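You operate a simulated robot arm through the tools that you are given. There is no shell and no other tool. Be economical: measure what you need, move in short steps, check, and stop when the job is done.

You run a simulated robot arm. Do the job below in one go: nothing can be reset, and whatever is moved stays where it is left.

Task
Empty the masala box's yellow cup into the small bowl.
Fine: lid off to the long platform; the cup goes back in its own gap, then the lid goes on.

The check looks at the end state, three seconds after you hand in, the way a careful person would. Anything else that was tipped, shoved, dropped, spilled or broken makes it a failure. Lids that push on must go on centred and level and be pressed home; caps that screw on are set level and turned clockwise until they are tight.

Robot
A 7-joint arm with a two-finger parallel gripper, fixed in place. Base frame: the origin is at the foot of the arm, x ahead of it, y to its left, z up; the work surface is at about z = 0. Units: m, rad, N and s.
With the tool pointing down near the work surface it reaches from about 0.22 to 0.58 m from the base axis. Its first joint turns from -1.152 to 1.152 rad. Payload 2.5 kg.
The TCP is the grasp point between the finger pads, 0.023 m short of the fingertips. In the tool frame z runs along the fingers and y along their closing line. Largest opening 0.094 m; finger width 0.038, thickness 0.01; the body of the gripper, 0.054 by 0.096 m, starts 0.039 m behind the TCP.
Orientation is that of the tool frame in the base frame, as a unit quaternion [w, x, y, z]. With the fingers straight down and closing along the base's y, the tool's x points along the base's -x, its y along +y and its z along -z.

Tools
- The arm moves only by the tool nudge_tool. Its arguments are lists of equal length, an entry for each row: "dp": the shift along the tool's x, y, z in m, a list of three; "delta_rot": the turn, a rotation vector about the tool's x, y, z in rad, a list of three; "claw": the closure in counts, from 0 (fully open) to 255 (shut). In form: {"dp": [[tx, ty, tz], ...], "delta_rot": [[ax, ay, az], ...], "claw": [claw, ...]}. A call has 1 to 10 rows; each row is the pose to reach, as a shift and turn from the pose commanded when the call began, along the tool's axes at that moment. Each row takes 0.2 s and may step no farther than 0.05 m and 0.15 rad from the row before; otherwise, or with a gripper value out of range, the whole call is refused. Where a pose cannot be reached the arm comes as near as it can. A force on the tool above 70 N (or 10 N above the force at the start of the call, whichever is more), or a blocked arm, ends the call early, and 0.2 s more pass. The fingers move at their own pace (about 0.108 m/s each) and stop on an object; they squeeze with about 26 N. The grip force told is the motor's: it shows also when the fingers shut on nothing. Time passes only in rows, and 0.2 s behind the last, so rows that repeat a pose let the fingers close. The reply holds the time, the measured pose of the TCP, the force on the tool along the base axes, the opening and the grip force, in the units named above and with some noise, with the torque about the TCP (base axes, N m) and any sound that the robot's microphone picked up.
- Cameras (640 x 400 px; columns grow to the right, rows downward): "scene" is fixed at [0.1054, -0.3964, 0.5497]; the picture's right is [0.91, -0.41, 0.00], its down [-0.22, -0.48, -0.85] and it looks along [0.35, 0.77, -0.53] (base axes); focal length 286 px, centre (320, 200). "wrist" rides on the gripper at [0.086, 0.016, -0.075] in the tool frame; the picture's right is [-0.18, 0.98, 0.00], its down [-0.58, -0.11, -0.81] and it looks along [-0.79, -0.15, 0.59] (tool axes); focal length 243 px, centre (320, 200). There is no depth. A picture from a camera that has moved, and an enlarged one, comes with that camera's place and axes in the base frame and with its lens.
- capture(camera): a new picture of that camera. It takes no simulated time.
- close_up(camera, box): a new picture of the part [left, top, right, bottom] of that camera's present view, enlarged. It takes no simulated time.
- sign_off(): hands the job in; it is judged then, once.

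Go step by step. Nothing tells you positions but the pictures and the camera data: compare them with the known pose of the tool, close in by small moves and look again before you grip or let go. The budget is 120 turns and 76 pictures, counting those below and the enlarged ones. Unless the task says otherwise, let go and move clear before handing in, and close with one line.

The tools are called after "Emit:" as name(argument=value, ...) on one line, values as JSON. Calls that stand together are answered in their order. nudge_tool: Moves the arm, as the interface text tells. Its arguments: {"type":"object","properties":{"dp":{"type":"array"},"delta_rot":{"type":"array"},"claw":{"type":"array"}},"required":["dp","delta_rot","claw"]} The other tools are called the same way: capture (camera) takes a picture; close_up (camera, box) takes an enlarged picture of a part of a camera's view; sign_off () hands the job in.

At the start:

```text
t: 0.0
tcp_pos: [0.315, 0.1739, 0.3969]
tcp_rot: [0.0, 0.0, 1.0, 0.0]
force: [-0.5, -0.4, -0.4]
torque: [-0.01, 0.01, -0.01]
gripper_width: 0.0941
finger_force: 0.0
```

scene: 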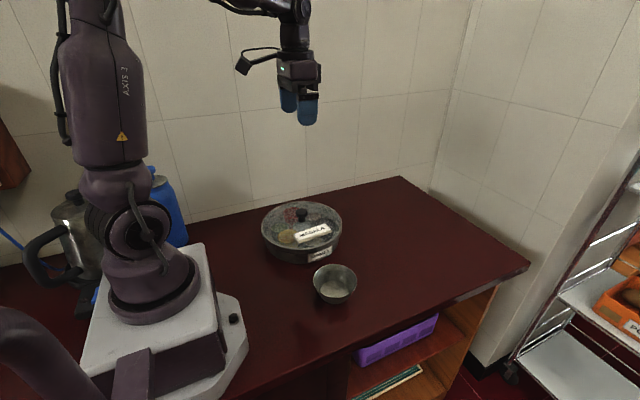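
wrist: 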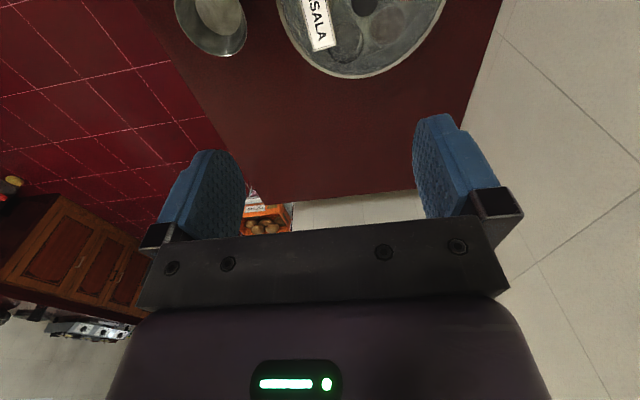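

I see a round masala box with a transparent knobbed lid and a small bowl in front of it on a table. I'll look closer before measuring.

Emit:
close_up(camera="scene", box=[240, 180, 380, 310])

Emit:
close_up(camera="scene", box=[0, 150, 540, 400])

```text
3.08 times, centred on (310, 245) of scene
camera zoom: at [0.1054, -0.3964, 0.5497], right [0.91, -0.41, 0.0], down [-0.22, -0.48, -0.85], along [0.35, 0.77, -0.53], focal length 880 px, centre (351, 62)
```

zoom: 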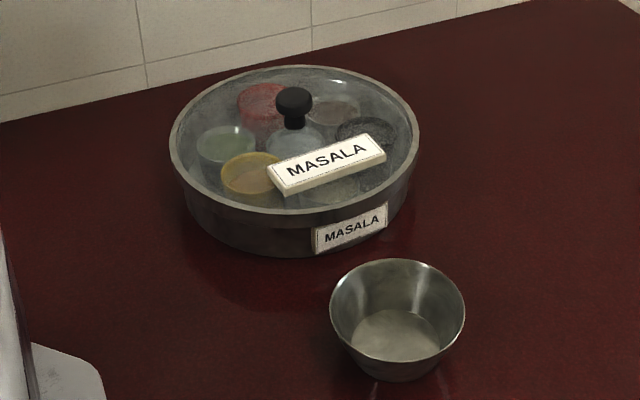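

```text
1.19 times, centred on (270, 275) of scene
camera zoom: at [0.1054, -0.3964, 0.5497], right [0.91, -0.41, 0.0], down [-0.22, -0.48, -0.85], along [0.35, 0.77, -0.53], focal length 339 px, centre (379, 111)
```

zoom: 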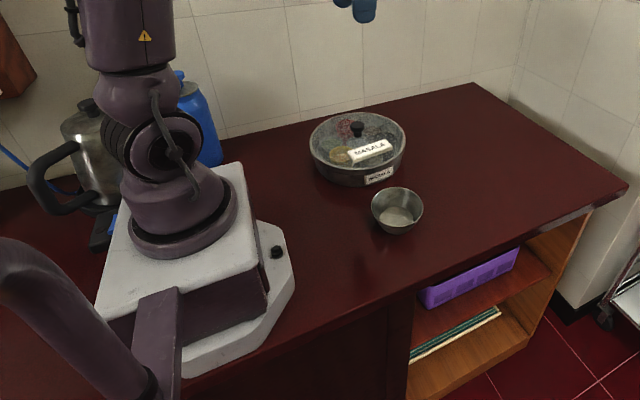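

The bowl sits at about (0.324, 0.00) and is 0.10 m across and 0.05 m tall. The box is at about (0.33, 0.225) and is 0.23 m across. I'll pull the arm back to view the box and lid with the wrist camera.

Emit:
nudge_tool(dp=[[0.03, 0.01, 0], [0.06, 0.02, 0.0], [0.09, 0.03, 0.0], [0.1, 0.04, 0.0], [0.1, 0.04, 0.0]], delta_rot=[[0, 0, 0], [0, 0, 0], [0, 0, 0], [0, 0, 0], [0, 0, 0]], claw=[0, 0, 0, 0, 0])

Emit:
capture(camera="wrist")

```text
t: 1.2
tcp_pos: [0.2149, 0.2145, 0.3973]
tcp_rot: [0.001, 0.0, 1.0, 0.0]
force: [0.3, -0.6, 0.3]
torque: [-0.03, -0.01, -0.05]
gripper_width: 0.094
finger_force: 0.0
```

```text
71 pictures are left
camera wrist: at [0.1298, 0.2292, 0.4708], right [0.18, 0.98, 0.0], down [0.58, -0.11, 0.81], along [0.79, -0.15, -0.59], focal length 243 px, centre (320, 200)
```

wrist: 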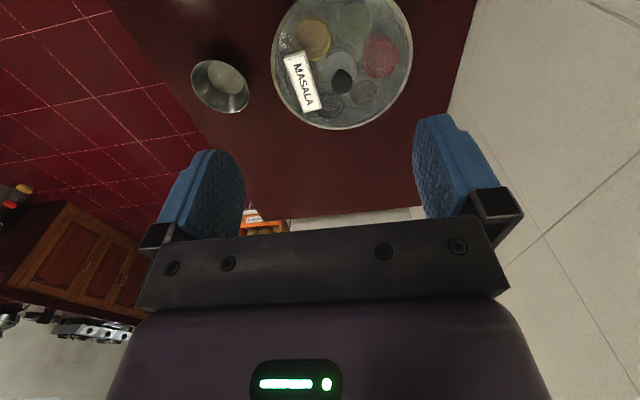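

Emit:
close_up(camera="wrist", box=[250, 0, 450, 140])

```text
2.86 times, centred on (350, 70) of wrist
camera zoom: at [0.1298, 0.2292, 0.4708], right [0.18, 0.98, 0.0], down [0.58, -0.11, 0.81], along [0.79, -0.15, -0.59], focal length 693 px, centre (234, 571)
```

zoom: 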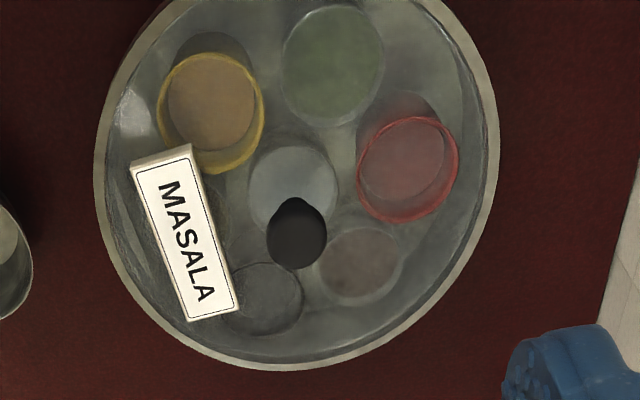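

The knob is at about (0.332, 0.228) with its top at z≈0.095, and the yellow cup is near (0.281, 0.189). I'll come in above the knob with the fingers partly closed.

Emit:
nudge_tool(dp=[[-0.03, 0.003, 0.03], [-0.06, 0.006, 0.06], [-0.09, 0.01, 0.09], [-0.117, 0.0135, 0.12], [-0.117, 0.0135, 0.16], [-0.117, 0.0135, 0.2], [-0.117, 0.0135, 0.23], [-0.117, 0.0135, 0.25], [-0.117, 0.0135, 0.25]], delta_rot=[[0, 0, 0], [0, 0, 0], [0, 0, 0], [0, 0, 0], [0, 0, 0], [0, 0, 0], [0, 0, 0], [0, 0, 0], [0, 0, 0]], claw=[100, 100, 100, 100, 100, 100, 100, 100, 100])

Emit:
close_up(camera="scene", box=[240, 150, 380, 280])

Emit:
capture(camera="wrist")

```text
t: 3.2
tcp_pos: [0.3331, 0.2275, 0.1458]
tcp_rot: [0.0, 0.0, 1.0, 0.0]
force: [0.0, -0.1, -0.2]
torque: [0.03, -0.03, -0.03]
gripper_width: 0.0571
finger_force: 0.1
```

```text
3.08 times, centred on (310, 215) of scene
camera zoom: at [0.1054, -0.3964, 0.5497], right [0.91, -0.41, 0.0], down [-0.22, -0.48, -0.85], along [0.35, 0.77, -0.53], focal length 880 px, centre (351, 154)
```

zoom: 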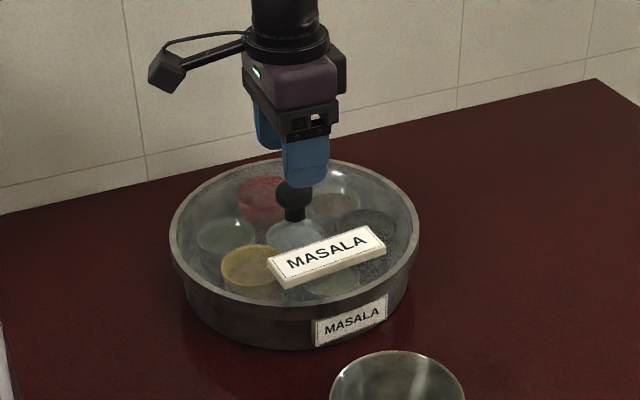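

```text
68 pictures are left
camera wrist: at [0.2469, 0.2421, 0.2206], right [0.18, 0.98, 0.0], down [0.58, -0.11, 0.81], along [0.79, -0.15, -0.59], focal length 243 px, centre (320, 200)
```

wrist: 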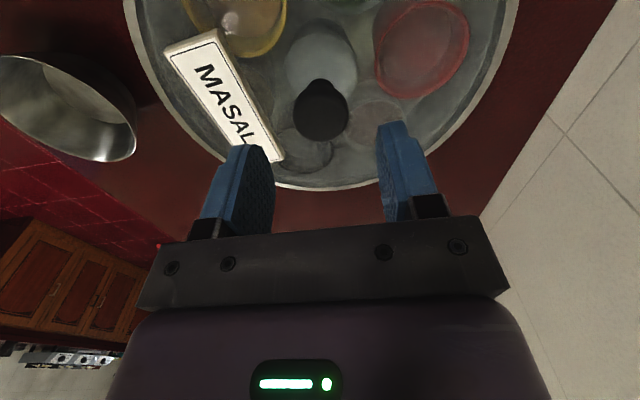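

The fingers straddle the knob line. I'll lower to z≈0.09, with the tips about 5 mm above the glass, and close.

Emit:
nudge_tool(dp=[[0.002, 0, 0.02], [0.002, 0, 0.04], [0.002, 0, 0.05], [0.002, 0, 0.0555], [0.002, 0, 0.0555]], delta_rot=[[0, 0, 0], [0, 0, 0], [0, 0, 0], [0, 0, 0], [0, 0, 0]], claw=[100, 100, 100, 100, 100])

Emit:
close_up(camera="scene", box=[240, 150, 380, 280])

Emit:
capture(camera="wrist")

```text
t: 4.4
tcp_pos: [0.3295, 0.2259, 0.091]
tcp_rot: [0.0, 0.001, 1.0, -0.001]
force: [-0.5, -0.2, 0.1]
torque: [0.01, 0.01, -0.03]
gripper_width: 0.0573
finger_force: 0.2
```

```text
3.08 times, centred on (310, 215) of scene
camera zoom: at [0.1054, -0.3964, 0.5497], right [0.91, -0.41, 0.0], down [-0.22, -0.48, -0.85], along [0.35, 0.77, -0.53], focal length 880 px, centre (351, 154)
```

zoom: 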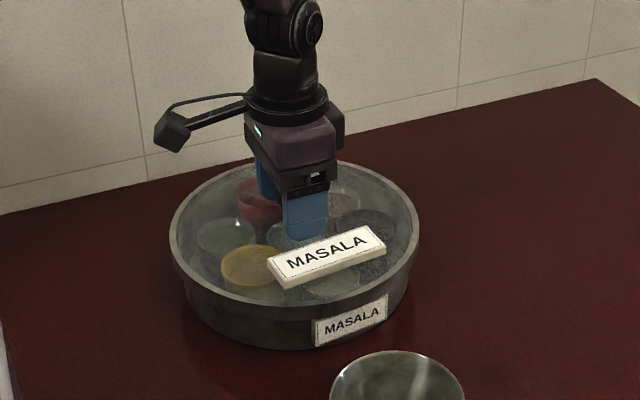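

```text
66 pictures are left
camera wrist: at [0.2449, 0.2415, 0.1651], right [0.18, 0.98, 0.0], down [0.58, -0.11, 0.81], along [0.79, -0.15, -0.59], focal length 243 px, centre (320, 200)
```

wrist: 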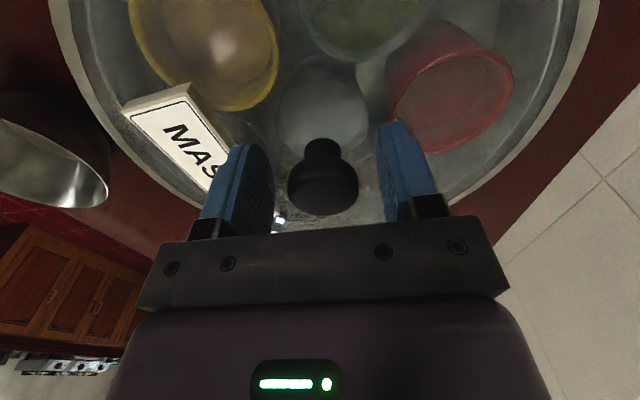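

The knob is between the pads. I'll close on it.

Emit:
nudge_tool(dp=[[0, 0, 0], [0, 0, 0], [0, 0, 0], [0, 0, 0]], delta_rot=[[0, 0, 0], [0, 0, 0], [0, 0, 0], [0, 0, 0]], claw=[150, 200, 255, 255])

Emit:
nudge_tool(dp=[[0, 0, -0.003], [0, 0, -0.006], [0, 0, -0.01], [0, 0, -0.015], [0, 0, -0.02], [0, 0, -0.02]], delta_rot=[[0, 0, 0], [0, 0, 0], [0, 0, 0], [0, 0, 0], [0, 0, 0], [0, 0, 0]], claw=[255, 255, 255, 255, 255, 255])

Emit:
close_up(camera="scene", box=[240, 150, 380, 280])

Emit:
capture(camera="wrist")

```text
t: 5.4
tcp_pos: [0.3291, 0.2262, 0.0911]
tcp_rot: [0.0, 0.001, 1.0, 0.001]
force: [-0.7, 0.5, 0.1]
torque: [0.0, -0.01, 0.0]
gripper_width: 0.0333
finger_force: 25.5
```

```text
t: 6.8
tcp_pos: [0.3296, 0.2281, 0.111]
tcp_rot: [-0.001, 0.0, 1.0, 0.0]
force: [0.0, -0.4, -2.4]
torque: [0.06, -0.01, -0.01]
gripper_width: 0.033
finger_force: 26.1
```

```text
3.08 times, centred on (310, 215) of scene
camera zoom: at [0.1054, -0.3964, 0.5497], right [0.91, -0.41, 0.0], down [-0.22, -0.48, -0.85], along [0.35, 0.77, -0.53], focal length 880 px, centre (351, 154)
```

zoom: 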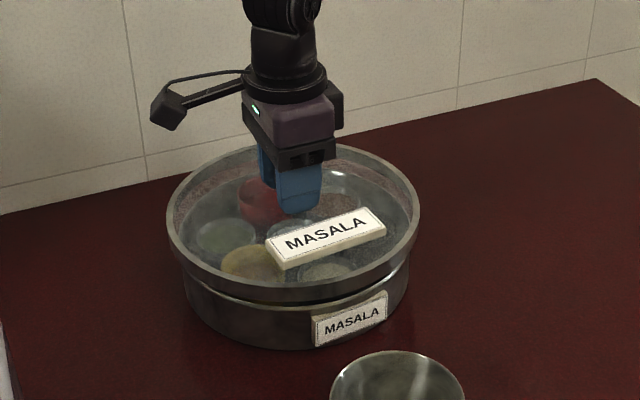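

```text
64 pictures are left
camera wrist: at [0.2444, 0.2424, 0.1858], right [0.18, 0.98, 0.0], down [0.58, -0.11, 0.81], along [0.79, -0.15, -0.59], focal length 243 px, centre (320, 200)
```

wrist: 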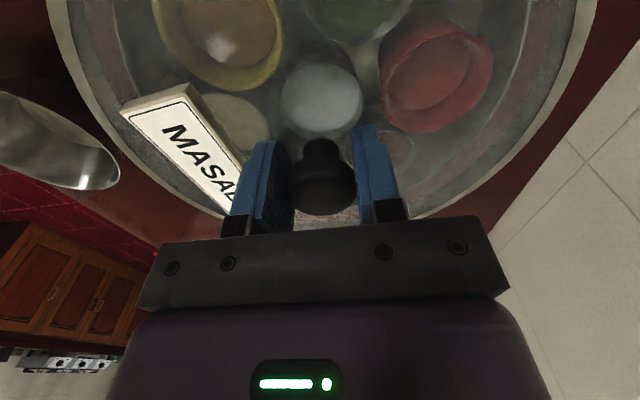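

The lid is in hand and level. I'll lift it and carry it to clear table at about (0.535, 0.035).

Emit:
nudge_tool(dp=[[0, 0, -0.03], [0, 0, -0.06], [0, 0, -0.09], [-0.03, -0.03, -0.09], [-0.06, -0.06, -0.09], [-0.09, -0.09, -0.09], [-0.12, -0.12, -0.09], [-0.15, -0.15, -0.09], [-0.18, -0.175, -0.09], [-0.205, -0.1924, -0.09]], delta_rot=[[0, 0, 0], [0, 0, 0], [0, 0, 0], [0, 0, 0], [0, 0, 0], [0, 0, 0], [0, 0, 0], [0, 0, 0], [0, 0, 0], [0, 0, 0]], claw=[255, 255, 255, 255, 255, 255, 255, 255, 255, 255])

Emit:
nudge_tool(dp=[[0, 0, 0.03], [0, 0, 0.06], [0, 0, 0.08], [0, 0, 0.09], [0, 0, 0.1], [0, 0, 0.1]], delta_rot=[[0, 0, 0], [0, 0, 0], [0, 0, 0], [0, 0, 0], [0, 0, 0], [0, 0, 0]], claw=[255, 255, 255, 255, 255, 255])

Emit:
capture(camera="scene")

```text
t: 9.0
tcp_pos: [0.5368, 0.0337, 0.201]
tcp_rot: [0.001, 0.0, 1.0, 0.0]
force: [-0.2, 0.0, -1.3]
torque: [0.0, 0.0, 0.01]
gripper_width: 0.033
finger_force: 25.7
```

```text
t: 10.4
tcp_pos: [0.5355, 0.035, 0.1018]
tcp_rot: [-0.001, 0.0, 1.0, -0.001]
force: [0.5, -0.3, -1.7]
torque: [-0.01, 0.0, -0.02]
gripper_width: 0.0332
finger_force: 25.6
```

```text
63 pictures are left
```

scene: 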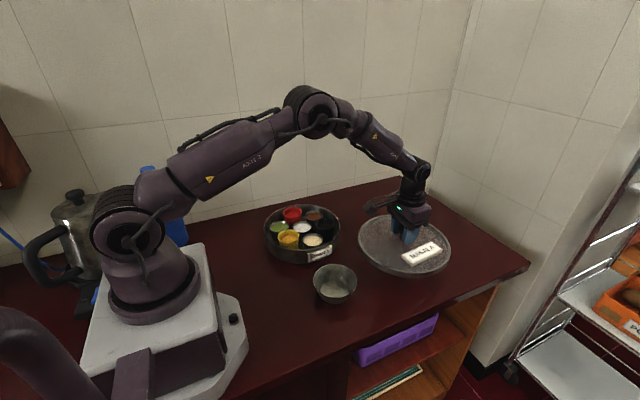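

The lid is clear of both the bowl and the box. I'll lower it in small steps until it touches.

Emit:
nudge_tool(dp=[[0, 0, 0.01], [0, 0, 0.02], [0, 0, 0.03], [0, 0, 0.03]], delta_rot=[[0, 0, 0], [0, 0, 0], [0, 0, 0], [0, 0, 0]], claw=[255, 255, 255, 255])

Emit:
close_up(camera="scene", box=[340, 170, 480, 290])

```text
t: 11.4
tcp_pos: [0.5339, 0.036, 0.0716]
tcp_rot: [0.0, 0.0, 1.0, 0.0]
force: [-1.1, 0.5, -0.8]
torque: [0.02, 0.02, 0.02]
gripper_width: 0.0331
finger_force: 25.8
```

```text
3.33 times, centred on (410, 230) of scene
camera zoom: at [0.1054, -0.3964, 0.5497], right [0.91, -0.41, 0.0], down [-0.22, -0.48, -0.85], along [0.35, 0.77, -0.53], focal length 953 px, centre (20, 100)
```

zoom: 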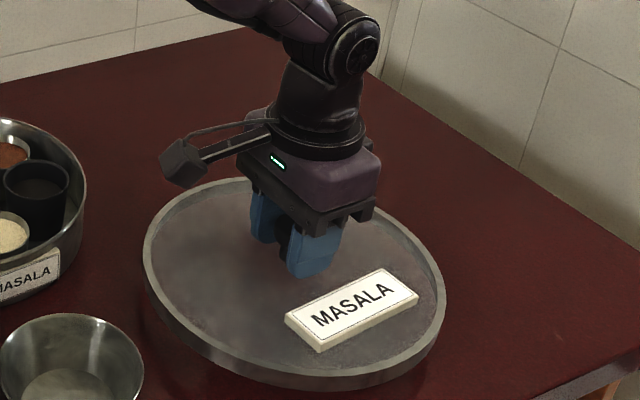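

Emit:
nudge_tool(dp=[[0, 0, 0.003], [0, 0, 0.006], [0, 0, 0.009], [0, 0, 0.012], [0, 0, 0.012]], delta_rot=[[0, 0, 0], [0, 0, 0], [0, 0, 0], [0, 0, 0], [0, 0, 0]], claw=[255, 255, 255, 255, 255])

Emit:
close_up(camera="scene", box=[340, 170, 480, 290])

```text
t: 12.6
tcp_pos: [0.5367, 0.0356, 0.0588]
tcp_rot: [0.0, 0.0, 1.0, 0.0]
force: [-1.1, 0.0, -1.9]
torque: [0.0, 0.0, 0.03]
gripper_width: 0.0333
finger_force: 26.2
```

```text
3.33 times, centred on (410, 230) of scene
camera zoom: at [0.1054, -0.3964, 0.5497], right [0.91, -0.41, 0.0], down [-0.22, -0.48, -0.85], along [0.35, 0.77, -0.53], focal length 953 px, centre (20, 100)
```

zoom: 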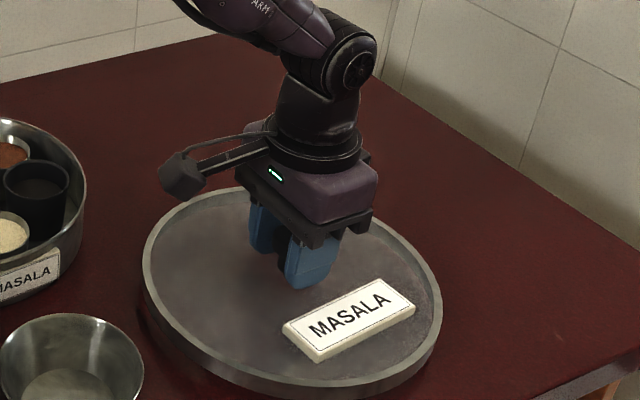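

There's no contact yet, so I'll continue down.

Emit:
nudge_tool(dp=[[0, 0, 0.003], [0, 0, 0.005], [0, 0, 0.007], [0, 0, 0.009], [0, 0, 0.009]], delta_rot=[[0, 0, 0], [0, 0, 0], [0, 0, 0], [0, 0, 0], [0, 0, 0]], claw=[255, 255, 255, 255, 255])

```text
t: 13.8
tcp_pos: [0.5339, 0.0332, 0.0511]
tcp_rot: [-0.001, 0.0, 1.0, 0.0]
force: [0.0, 0.4, -2.1]
torque: [0.02, 0.0, -0.01]
gripper_width: 0.0334
finger_force: 25.8
```

Emit:
nudge_tool(dp=[[0, 0, 0.002], [0, 0, 0.004], [0, 0, 0.004]], delta_rot=[[0, 0, 0], [0, 0, 0], [0, 0, 0]], claw=[255, 255, 255])

Emit:
close_up(camera="scene", box=[340, 170, 480, 290])

```text
t: 14.6
tcp_pos: [0.5344, 0.0353, 0.0475]
tcp_rot: [0.0, 0.0, 1.0, -0.001]
force: [-5.7, -0.1, 11.8]
torque: [-0.06, 0.31, -0.03]
gripper_width: 0.0331
finger_force: 25.9
```

```text
3.33 times, centred on (410, 230) of scene
camera zoom: at [0.1053, -0.3964, 0.5497], right [0.91, -0.41, 0.0], down [-0.22, -0.48, -0.85], along [0.35, 0.77, -0.53], focal length 953 px, centre (20, 100)
```

zoom: 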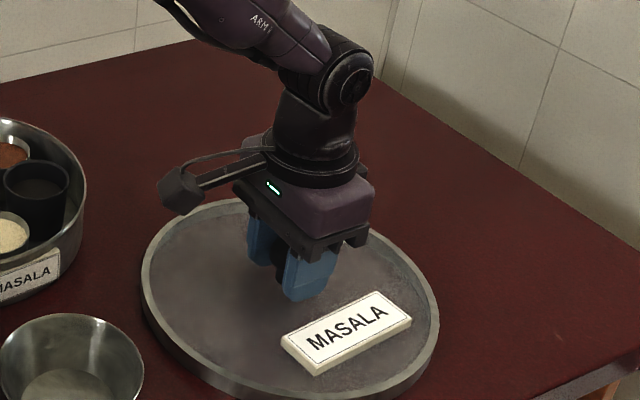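

The lid is down, with contact at z≈0.048. I'll open partway to stay clear of the label, then lift.

Emit:
nudge_tool(dp=[[0, 0, -0.001], [0, 0, -0.001], [0, 0, -0.001], [0, 0, -0.02], [0, 0, -0.06], [0, 0, -0.1], [0, 0, -0.14]], delta_rot=[[0, 0, 0], [0, 0, 0], [0, 0, 0], [0, 0, 0], [0, 0, 0], [0, 0, 0], [0, 0, 0]], claw=[100, 100, 100, 100, 100, 100, 100])

Emit:
close_up(camera="scene", box=[250, 190, 470, 310])

Emit:
close_up(camera="scene", box=[255, 195, 350, 270])

```text
t: 16.2
tcp_pos: [0.5332, 0.0352, 0.1897]
tcp_rot: [0.0, 0.0, 1.0, 0.0]
force: [0.3, -0.6, -1.3]
torque: [0.0, 0.03, -0.03]
gripper_width: 0.0573
finger_force: 0.0
```

```text
2.91 times, centred on (360, 250) of scene
camera zoom: at [0.1054, -0.3964, 0.5497], right [0.91, -0.41, 0.0], down [-0.22, -0.48, -0.85], along [0.35, 0.77, -0.53], focal length 832 px, centre (204, 54)
```

zoom: 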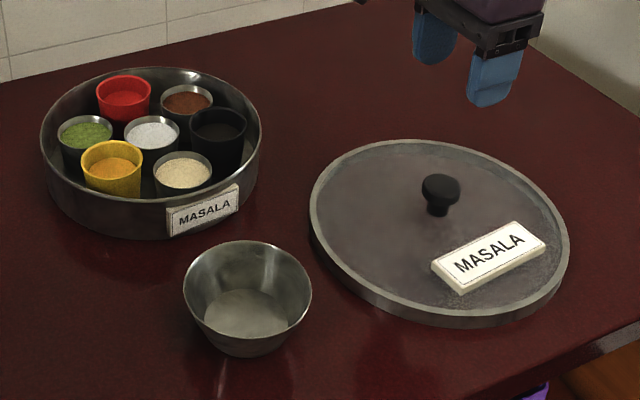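

```text
5.33 times, centred on (302, 232) of scene
camera zoom: at [0.1054, -0.3964, 0.5497], right [0.91, -0.41, 0.0], down [-0.22, -0.48, -0.85], along [0.35, 0.77, -0.53], focal length 1525 px, centre (413, 27)
```

zoom: 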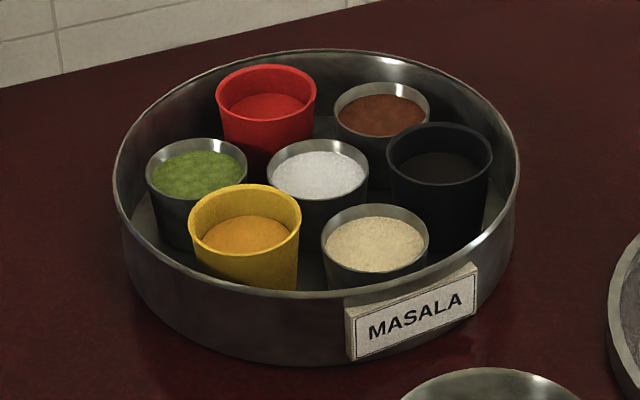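

The lid rests safely on the counter and the cups are visible. Yellow, red and black are taller than the steel ones. I'll open the gripper and take an overhead wrist view of the yellow cup.

Emit:
nudge_tool(dp=[[0.02, 0.01, -0.02], [0.05, 0.025, -0.05], [0.085, 0.045, -0.06], [0.12, 0.065, -0.06], [0.155, 0.085, -0.06], [0.19, 0.105, -0.06], [0.225, 0.125, -0.06], [0.26, 0.14, -0.06], [0.293, 0.155, -0.06], [0.293, 0.155, -0.06]], delta_rot=[[0, 0, 0], [0, 0, 0], [0, 0, 0], [0, 0, 0], [0, 0, 0], [0, 0, 0], [0, 0, 0], [0, 0, 0], [0, 0, 0], [0, 0, 0]], claw=[70, 70, 70, 70, 70, 70, 70, 70, 70, 70])

Emit:
close_up(camera="wrist", box=[200, 0, 480, 175])

```text
t: 18.4
tcp_pos: [0.2409, 0.1889, 0.2478]
tcp_rot: [0.0, 0.0, 1.0, 0.001]
force: [0.3, 0.2, -0.2]
torque: [0.01, 0.01, 0.02]
gripper_width: 0.0684
finger_force: 0.1
```

```text
2.29 times, centred on (340, 88) of wrist
camera zoom: at [0.1556, 0.2036, 0.3217], right [0.18, 0.98, 0.0], down [0.58, -0.11, 0.81], along [0.79, -0.15, -0.59], focal length 555 px, centre (274, 457)
```

zoom: 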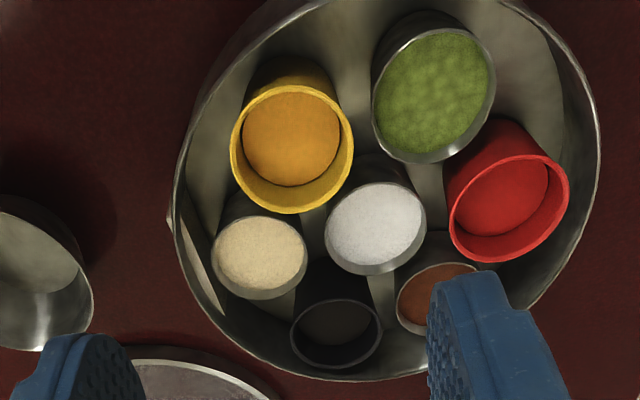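

The yellow rim is at about (0.277, 0.190, 0.056), 0.057 m across, and stands about 9 mm above its neighbours. I'll yaw so the fingers close tangentially in the ring and sit slightly outward, where there is room for them, and stop above the cup to check.

Emit:
nudge_tool(dp=[[-0.01, -0.002, 0.02], [-0.02, -0.004, 0.05], [-0.026, -0.0063, 0.08], [-0.026, -0.0063, 0.1], [-0.026, -0.0063, 0.12], [-0.026, -0.0063, 0.133], [-0.026, -0.0063, 0.133]], delta_rot=[[0, 0, -0.13], [0, 0, -0.26], [0, 0, -0.39], [0, 0, -0.52], [0, 0, -0.635], [0, 0, -0.635], [0, 0, -0.635]], claw=[82, 82, 82, 82, 82, 82, 82])

Emit:
capture(camera="wrist")

Emit:
close_up(camera="scene", box=[245, 150, 365, 270])

```text
t: 20.0
tcp_pos: [0.2689, 0.1827, 0.1138]
tcp_rot: [0.0, -0.313, 0.95, 0.0]
force: [-0.3, 0.3, -0.6]
torque: [0.0, -0.03, 0.03]
gripper_width: 0.0637
finger_force: 0.0
```

```text
56 pictures are left
camera wrist: at [0.1898, 0.1429, 0.1886], right [-0.44, 0.9, 0.0], down [0.53, 0.26, 0.81], along [0.73, 0.35, -0.59], focal length 243 px, centre (320, 200)
```

wrist: 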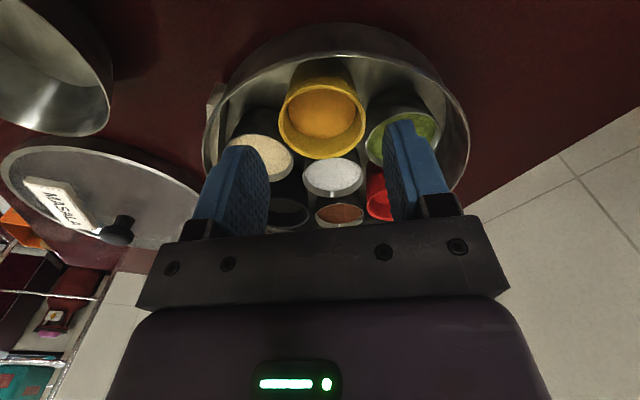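

```text
3.33 times, centred on (305, 210) of scene
camera zoom: at [0.1054, -0.3964, 0.5497], right [0.91, -0.41, 0.0], down [-0.22, -0.48, -0.85], along [0.35, 0.77, -0.53], focal length 953 px, centre (370, 167)
```

zoom: 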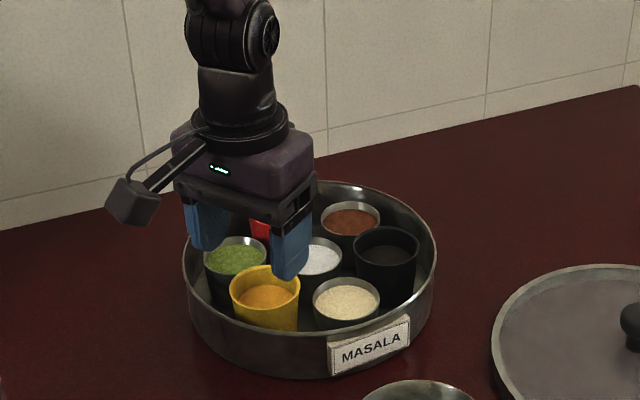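

I'll zoom in to measure the cup's centring.

Emit:
close_up(camera="wrist", box=[240, 40, 400, 180])

```text
2.86 times, centred on (320, 110) of wrist
camera zoom: at [0.1898, 0.1429, 0.1886], right [-0.44, 0.9, 0.0], down [0.53, 0.26, 0.81], along [0.73, 0.35, -0.59], focal length 693 px, centre (320, 457)
```

zoom: 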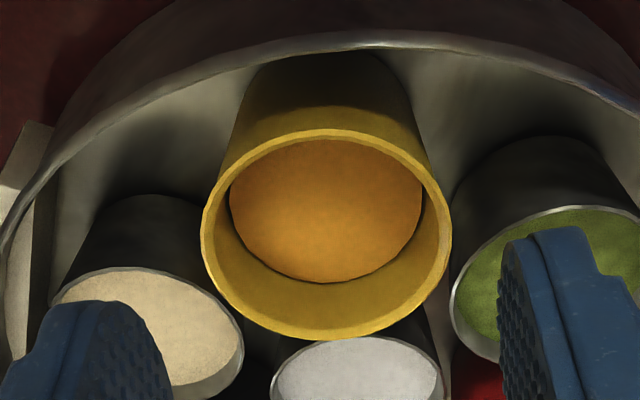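

The alignment is within 1–2 mm. I'll descend until the tips are just beside the rim and look again.

Emit:
nudge_tool(dp=[[0, -0.001, 0.02], [0, -0.001, 0.032], [0, -0.001, 0.037], [0, -0.001, 0.037]], delta_rot=[[0, 0, 0], [0, 0, 0], [0, 0, 0], [0, 0, 0]], claw=[82, 82, 82, 82])

Emit:
close_up(camera="wrist", box=[200, 60, 440, 240])

Emit:
close_up(camera="scene", box=[260, 190, 340, 260])

```text
t: 21.0
tcp_pos: [0.2682, 0.1819, 0.0758]
tcp_rot: [0.0, -0.312, 0.95, 0.0]
force: [-0.2, -0.1, 0.6]
torque: [0.03, 0.02, 0.0]
gripper_width: 0.0637
finger_force: 0.0
```

```text
2.22 times, centred on (320, 150) of wrist
camera zoom: at [0.1906, 0.1426, 0.1507], right [-0.43, 0.9, 0.0], down [0.53, 0.26, 0.81], along [0.73, 0.35, -0.59], focal length 539 px, centre (320, 311)
```

zoom: 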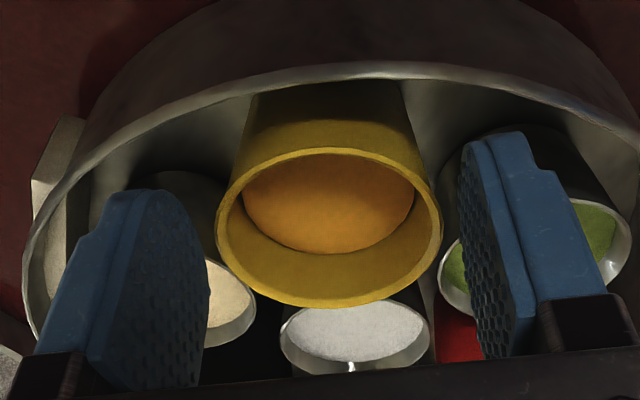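

```text
5.71 times, centred on (300, 225) of scene
camera zoom: at [0.1054, -0.3964, 0.5497], right [0.91, -0.41, 0.0], down [-0.22, -0.48, -0.85], along [0.35, 0.77, -0.53], focal length 1634 px, centre (434, 57)
```

zoom: 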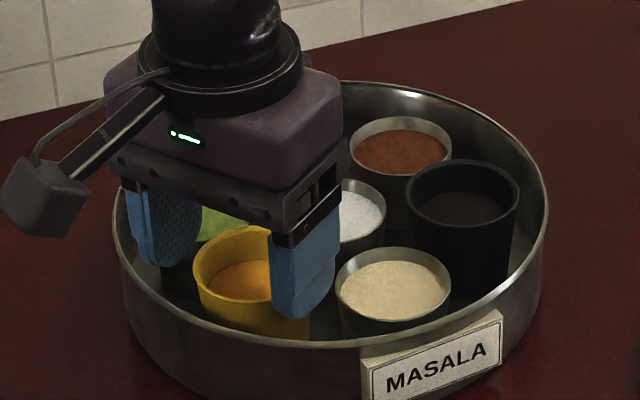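

It looks centred with room on both sides. I'll lower 18 mm more, watching the force, then close.

Emit:
nudge_tool(dp=[[0, 0, 0.006], [0, 0, 0.012], [0, 0, 0.018], [0, 0, 0.018]], delta_rot=[[0, 0, 0], [0, 0, 0], [0, 0, 0], [0, 0, 0]], claw=[82, 82, 82, 82])

Emit:
close_up(camera="wrist", box=[200, 60, 440, 240])

Emit:
close_up(camera="scene", box=[260, 190, 340, 260])

```text
t: 21.4
tcp_pos: [0.2682, 0.1824, 0.0755]
tcp_rot: [-0.001, -0.313, 0.95, -0.001]
force: [-1.8, -1.0, 9.8]
torque: [0.2, 0.42, 0.09]
gripper_width: 0.0641
finger_force: 0.3
stopped in row 2: the force on the tool passed its limit at 98 N (the readings are from after the stop); the commanded pose is now the measured one
```

```text
2.22 times, centred on (320, 150) of wrist
camera zoom: at [0.1908, 0.1428, 0.1491], right [-0.43, 0.9, 0.0], down [0.53, 0.26, 0.81], along [0.73, 0.35, -0.59], focal length 539 px, centre (320, 311)
```

zoom: 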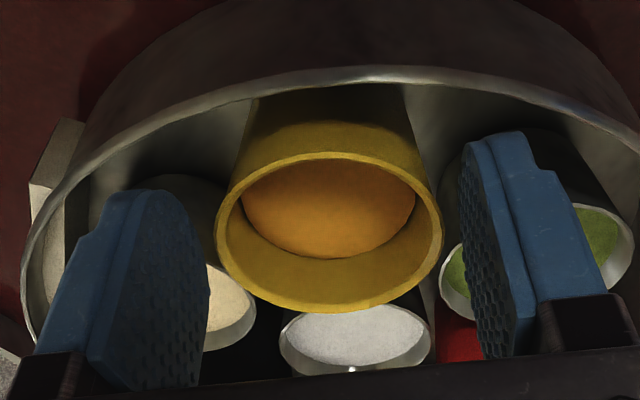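

```text
5.71 times, centred on (300, 225) of scene
camera zoom: at [0.1054, -0.3964, 0.5497], right [0.91, -0.41, 0.0], down [-0.22, -0.48, -0.85], along [0.35, 0.77, -0.53], focal length 1634 px, centre (434, 57)
```

zoom: 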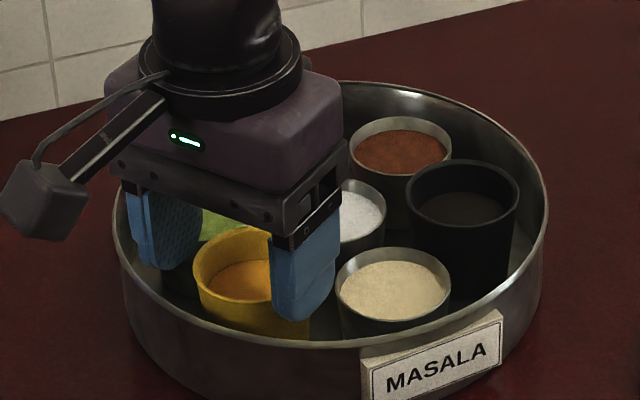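

The tool was stopped by contact at z≈0.075, and the torque points to the outer corner of the +y finger. I'll look closely before moving.

Emit:
close_up(camera="wrist", box=[350, 70, 450, 220])

Emit:
close_up(camera="scene", box=[270, 205, 320, 255])

```text
2.67 times, centred on (400, 145) of wrist
camera zoom: at [0.1908, 0.1428, 0.1491], right [-0.43, 0.9, 0.0], down [0.53, 0.26, 0.81], along [0.73, 0.35, -0.59], focal length 647 px, centre (107, 347)
```

zoom: 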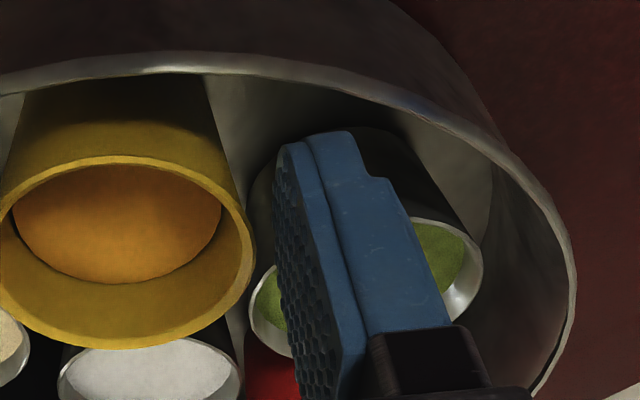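

```text
8.00 times, centred on (295, 230) of scene
camera zoom: at [0.1054, -0.3964, 0.5497], right [0.91, -0.41, 0.0], down [-0.22, -0.48, -0.85], along [0.35, 0.77, -0.53], focal length 2288 px, centre (520, -40)
```

zoom: 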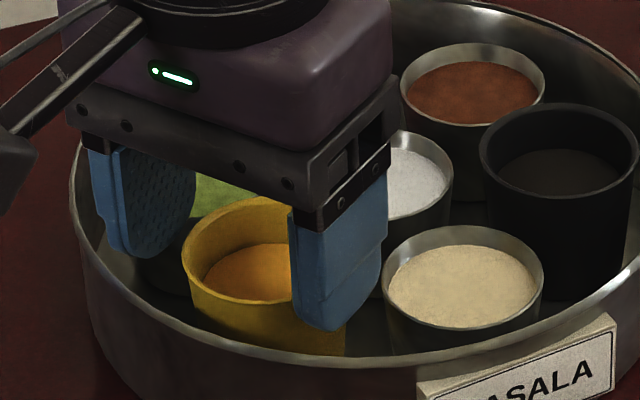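

The finger collided with the box's inner rim (z≈0.0515), so there is no room for a deep, outward-shifted grip. The yellow cup stands 8–9 mm above its neighbours, so I'll grip its rim centred, with the tips staying just above the neighbouring rims.

Emit:
nudge_tool(dp=[[0, 0, -0.012], [-0.0112, -0.0013, -0.012], [-0.0112, -0.0013, -0.004], [-0.0112, -0.0013, -0.001], [-0.0112, -0.0013, -0.001]], delta_rot=[[0, 0, 0], [0, 0, 0], [0, 0, 0], [0, 0, 0], [0, 0, 0]], claw=[82, 82, 82, 82, 82])

Emit:
close_up(camera="wrist", box=[200, 60, 440, 240])

Emit:
close_up(camera="scene", box=[265, 195, 335, 255])

```text
t: 22.6
tcp_pos: [0.2784, 0.187, 0.0758]
tcp_rot: [-0.001, -0.311, 0.95, -0.001]
force: [0.4, 0.1, -0.5]
torque: [0.01, 0.03, -0.01]
gripper_width: 0.0637
finger_force: 0.0
```

```text
2.22 times, centred on (320, 150) of wrist
camera zoom: at [0.2001, 0.1485, 0.1499], right [-0.43, 0.9, 0.0], down [0.53, 0.26, 0.81], along [0.73, 0.35, -0.59], focal length 539 px, centre (320, 311)
```

zoom: 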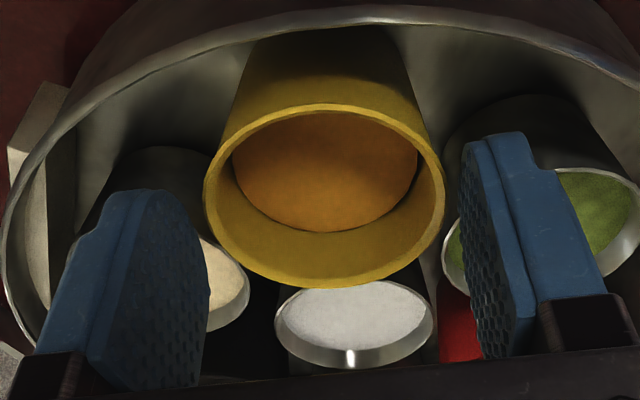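

```text
6.67 times, centred on (300, 225) of scene
camera zoom: at [0.1054, -0.3964, 0.5497], right [0.91, -0.41, 0.0], down [-0.22, -0.48, -0.85], along [0.35, 0.77, -0.53], focal length 1907 px, centre (453, 33)
```

zoom: 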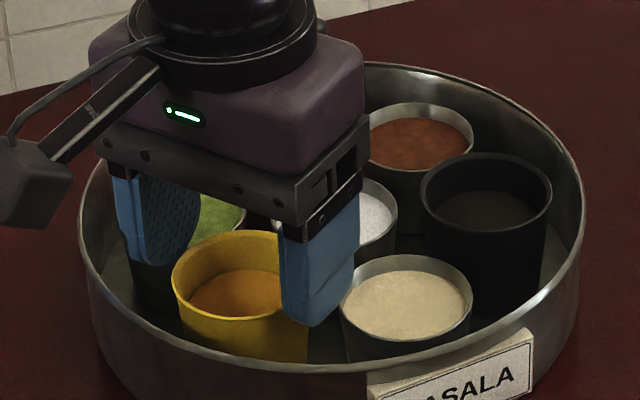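

It's centred. I'll ease down 3.5 mm and check for contact.

Emit:
nudge_tool(dp=[[0, 0, 0.0012], [0, 0, 0.0024], [0, 0, 0.0035], [0, 0, 0.0035]], delta_rot=[[0, 0, 0], [0, 0, 0], [0, 0, 0], [0, 0, 0]], claw=[82, 82, 82, 82])

```text
t: 23.6
tcp_pos: [0.2779, 0.1879, 0.0725]
tcp_rot: [0.0, -0.313, 0.95, -0.001]
force: [1.1, 0.2, 0.5]
torque: [0.01, -0.03, -0.01]
gripper_width: 0.0637
finger_force: 0.0
```

Emit:
nudge_tool(dp=[[0, 0, 0.001], [0, 0, 0.001], [0, 0, 0.001]], delta_rot=[[0, 0, 0], [0, 0, 0], [0, 0, 0]], claw=[82, 82, 82])

Emit:
nudge_tool(dp=[[0, 0, 0], [0, 0, 0], [0, 0, 0], [0, 0, 0]], delta_rot=[[0, 0, 0], [0, 0, 0], [0, 0, 0], [0, 0, 0]], claw=[95, 110, 255, 255])

Emit:
close_up(camera="wrist", box=[200, 60, 440, 240])

```text
t: 24.4
tcp_pos: [0.2791, 0.1868, 0.0707]
tcp_rot: [-0.001, -0.312, 0.95, 0.0]
force: [0.0, 0.4, -0.3]
torque: [-0.02, 0.0, -0.01]
gripper_width: 0.0638
finger_force: 0.1
```

```text
t: 25.4
tcp_pos: [0.2784, 0.1871, 0.0723]
tcp_rot: [0.0, -0.312, 0.95, -0.001]
force: [0.4, -0.6, 0.4]
torque: [-0.03, 0.01, 0.01]
gripper_width: 0.0527
finger_force: 26.1
```

```text
2.22 times, centred on (320, 150) of wrist
camera zoom: at [0.2003, 0.1482, 0.1453], right [-0.43, 0.9, 0.0], down [0.53, 0.26, 0.81], along [0.73, 0.35, -0.59], focal length 539 px, centre (320, 311)
```

zoom: 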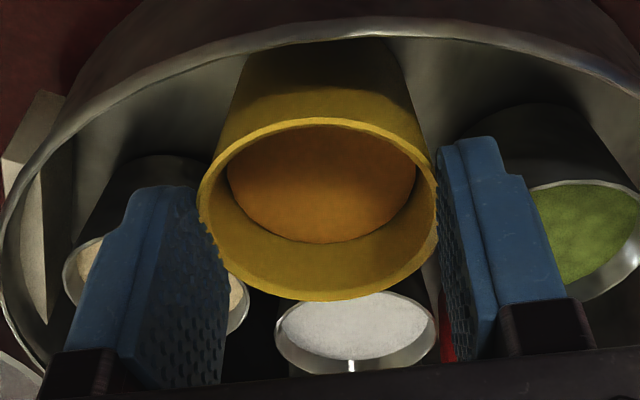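

The cup is gripped by the rim. I'll lift slowly and check.

Emit:
nudge_tool(dp=[[0, 0, -0.005], [0, 0, -0.01], [0, 0, -0.02], [0, 0, -0.03], [0, 0, -0.03]], delta_rot=[[0, 0, 0], [0, 0, 0], [0, 0, 0], [0, 0, 0], [0, 0, 0]], claw=[255, 255, 255, 255, 255])

Emit:
close_up(camera="wrist", box=[200, 60, 440, 240])

Emit:
close_up(camera="scene", box=[255, 175, 345, 265])

```text
t: 26.6
tcp_pos: [0.2784, 0.188, 0.0997]
tcp_rot: [0.0, -0.312, 0.95, -0.001]
force: [-0.9, 0.2, -0.3]
torque: [-0.01, 0.03, 0.0]
gripper_width: 0.0527
finger_force: 25.9
```

```text
2.22 times, centred on (320, 150) of wrist
camera zoom: at [0.2001, 0.1485, 0.1756], right [-0.43, 0.9, 0.0], down [0.53, 0.26, 0.81], along [0.73, 0.35, -0.59], focal length 539 px, centre (320, 311)
```

zoom: 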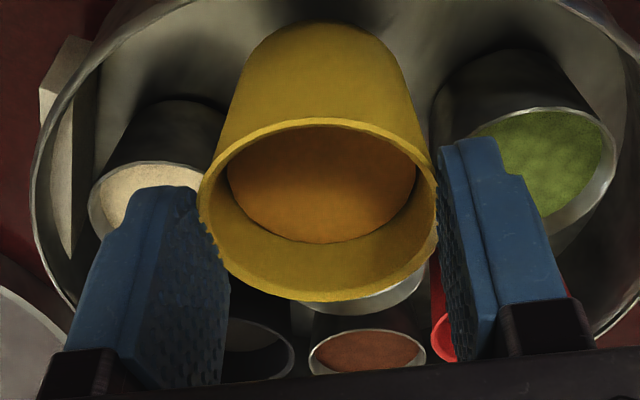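

```text
4.44 times, centred on (300, 220) of scene
camera zoom: at [0.1054, -0.3964, 0.5497], right [0.91, -0.41, 0.0], down [-0.22, -0.48, -0.85], along [0.35, 0.77, -0.53], focal length 1271 px, centre (409, 111)
```

zoom: 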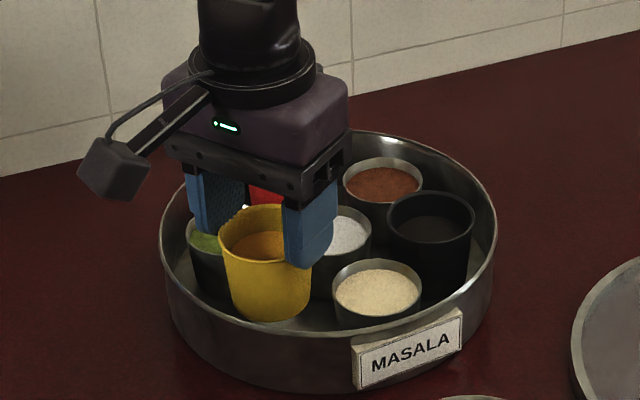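

The cup came out cleanly with its powder. I'll lift higher, then yaw and carry it over toward the bowl, keeping it upright.

Emit:
nudge_tool(dp=[[0, 0, -0.035], [0, 0, -0.075], [0, 0, -0.11], [0.015, -0.03, -0.13], [0.03, -0.065, -0.14], [0.045, -0.1, -0.14], [0.06, -0.135, -0.14], [0.07, -0.165, -0.14], [0.0797, -0.1844, -0.14], [0.0797, -0.1844, -0.14]], delta_rot=[[0, 0, 0], [0, 0, 0.1], [0, 0, 0.24], [0, 0, 0.38], [0, 0, 0.52], [0, 0, 0.66], [0, 0, 0.8], [0, 0, 0.94], [0, 0, 1.08], [0, 0, 1.1]], claw=[255, 255, 255, 255, 255, 255, 255, 255, 255, 255])

Emit:
capture(camera="scene")

```text
t: 28.8
tcp_pos: [0.3229, -0.0096, 0.2417]
tcp_rot: [0.0, 0.231, 0.973, -0.002]
force: [-0.3, -0.8, -1.5]
torque: [0.02, -0.01, -0.01]
gripper_width: 0.0528
finger_force: 25.6
```

```text
42 pictures are left
```

scene: 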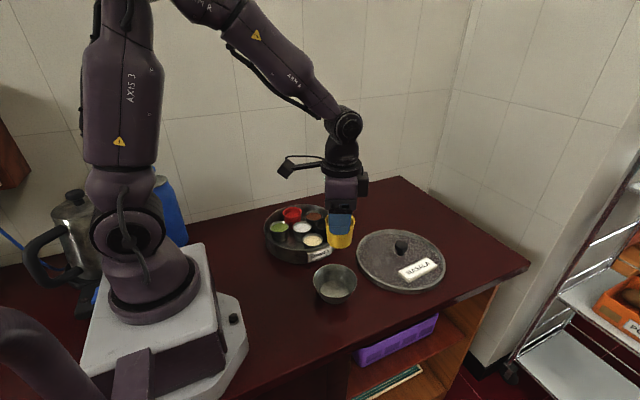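

I'll continue the yaw until the tool x points along +y.

Emit:
nudge_tool(dp=[[0, 0, 0], [0, 0, 0], [0, 0, 0], [0, 0, 0], [0, 0, 0], [0, 0, 0], [0, 0, 0], [0, 0, 0], [0, 0, 0]], delta_rot=[[0, 0, 0.14], [0, 0, 0.28], [0, 0, 0.42], [0, 0, 0.56], [0, 0, 0.7], [0, 0, 0.84], [0, 0, 0.98], [0, 0, 1.105], [0, 0, 1.105]], claw=[255, 255, 255, 255, 255, 255, 255, 255, 255])

```text
t: 30.8
tcp_pos: [0.3235, -0.008, 0.2418]
tcp_rot: [0.001, 0.708, 0.706, -0.001]
force: [0.2, -0.1, -0.7]
torque: [-0.02, 0.04, 0.0]
gripper_width: 0.0528
finger_force: 25.9
```

The tool x is now along +y. I'll tilt about the closing line by a safe 0.45 rad while lowering, to check that it is reachable and the cup isn't slipping.

Emit:
nudge_tool(dp=[[0, 0, 0.02], [0, 0, 0.04], [0, 0, 0.06], [0, 0, 0.07], [0, 0, 0.07]], delta_rot=[[0, 0.1, 0], [0, 0.2, 0], [0, 0.3, 0], [0, 0.4, 0], [0, 0.45, 0]], claw=[255, 255, 255, 255, 255])

Emit:
close_up(camera="scene", box=[260, 130, 420, 310])

Emit:
capture(camera="wrist")

```text
t: 32.0
tcp_pos: [0.3243, -0.0066, 0.1713]
tcp_rot: [-0.158, 0.689, 0.689, 0.158]
force: [0.3, 0.5, 0.0]
torque: [0.0, -0.01, 0.03]
gripper_width: 0.0525
finger_force: 25.9
```

```text
2.22 times, centred on (340, 220) of scene
camera zoom: at [0.1054, -0.3964, 0.5497], right [0.91, -0.41, 0.0], down [-0.22, -0.48, -0.85], along [0.35, 0.77, -0.53], focal length 636 px, centre (276, 156)
```

zoom: 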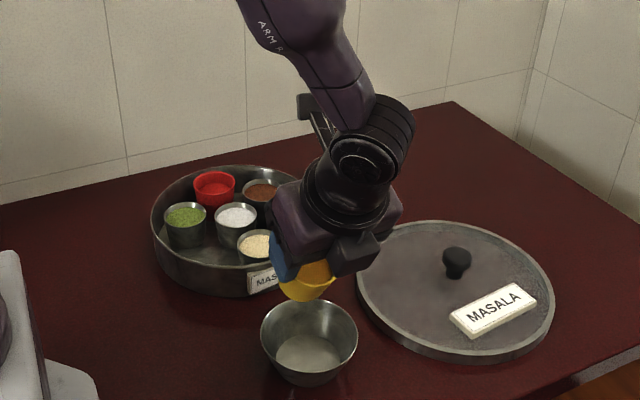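

```text
40 pictures are left
camera wrist: at [0.3412, 0.0366, 0.2762], right [0.98, -0.17, -0.08], down [-0.11, -0.87, 0.47], along [-0.15, -0.46, -0.88], focal length 243 px, centre (320, 200)
```

wrist: 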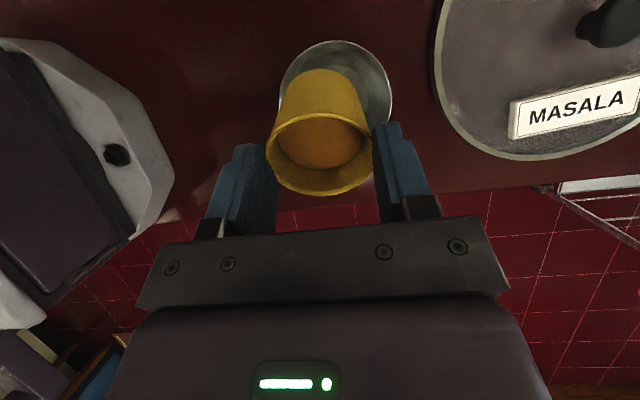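

The cup follows the tilt firmly, and its lip is nearly over the bowl. I'll tilt to about 1.05 rad while shifting so the lip sits over the bowl's centre.

Emit:
nudge_tool(dp=[[0.002, 0.001, 0.008], [0.004, 0.002, 0.016], [0.0066, 0.003, 0.0254], [0.0066, 0.003, 0.0254], [0.0066, 0.003, 0.0254], [0.0066, 0.003, 0.0254], [0.0066, 0.003, 0.0254]], delta_rot=[[0, 0.1, 0], [0, 0.2, 0], [0, 0.3, 0], [0, 0.4, 0], [0, 0.5, 0], [0, 0.6, 0], [0, 0.6, 0]], claw=[255, 255, 255, 255, 255, 255, 255])

Emit:
close_up(camera="scene", box=[280, 190, 400, 310])

Emit:
capture(camera="wrist")

```text
t: 33.6
tcp_pos: [0.3274, 0.0087, 0.1525]
tcp_rot: [-0.354, 0.612, 0.613, 0.353]
force: [-0.4, 0.5, -0.2]
torque: [-0.04, 0.03, 0.03]
gripper_width: 0.0526
finger_force: 26.6
```

```text
3.33 times, centred on (340, 250) of scene
camera zoom: at [0.1054, -0.3964, 0.5497], right [0.91, -0.41, 0.0], down [-0.22, -0.48, -0.85], along [0.35, 0.77, -0.53], focal length 953 px, centre (253, 33)
```

zoom: 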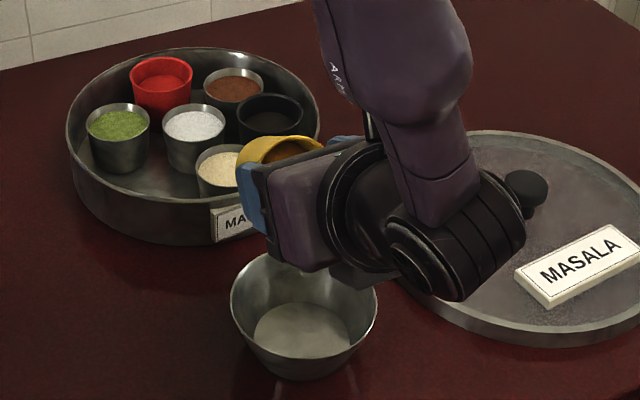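

```text
38 pictures are left
camera wrist: at [0.3441, -0.0142, 0.2633], right [0.98, -0.09, -0.16], down [-0.11, -0.99, -0.1], along [-0.15, 0.12, -0.98], focal length 243 px, centre (320, 200)
```

wrist: 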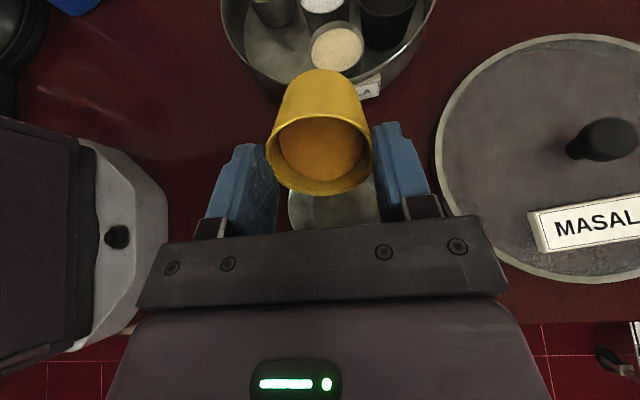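

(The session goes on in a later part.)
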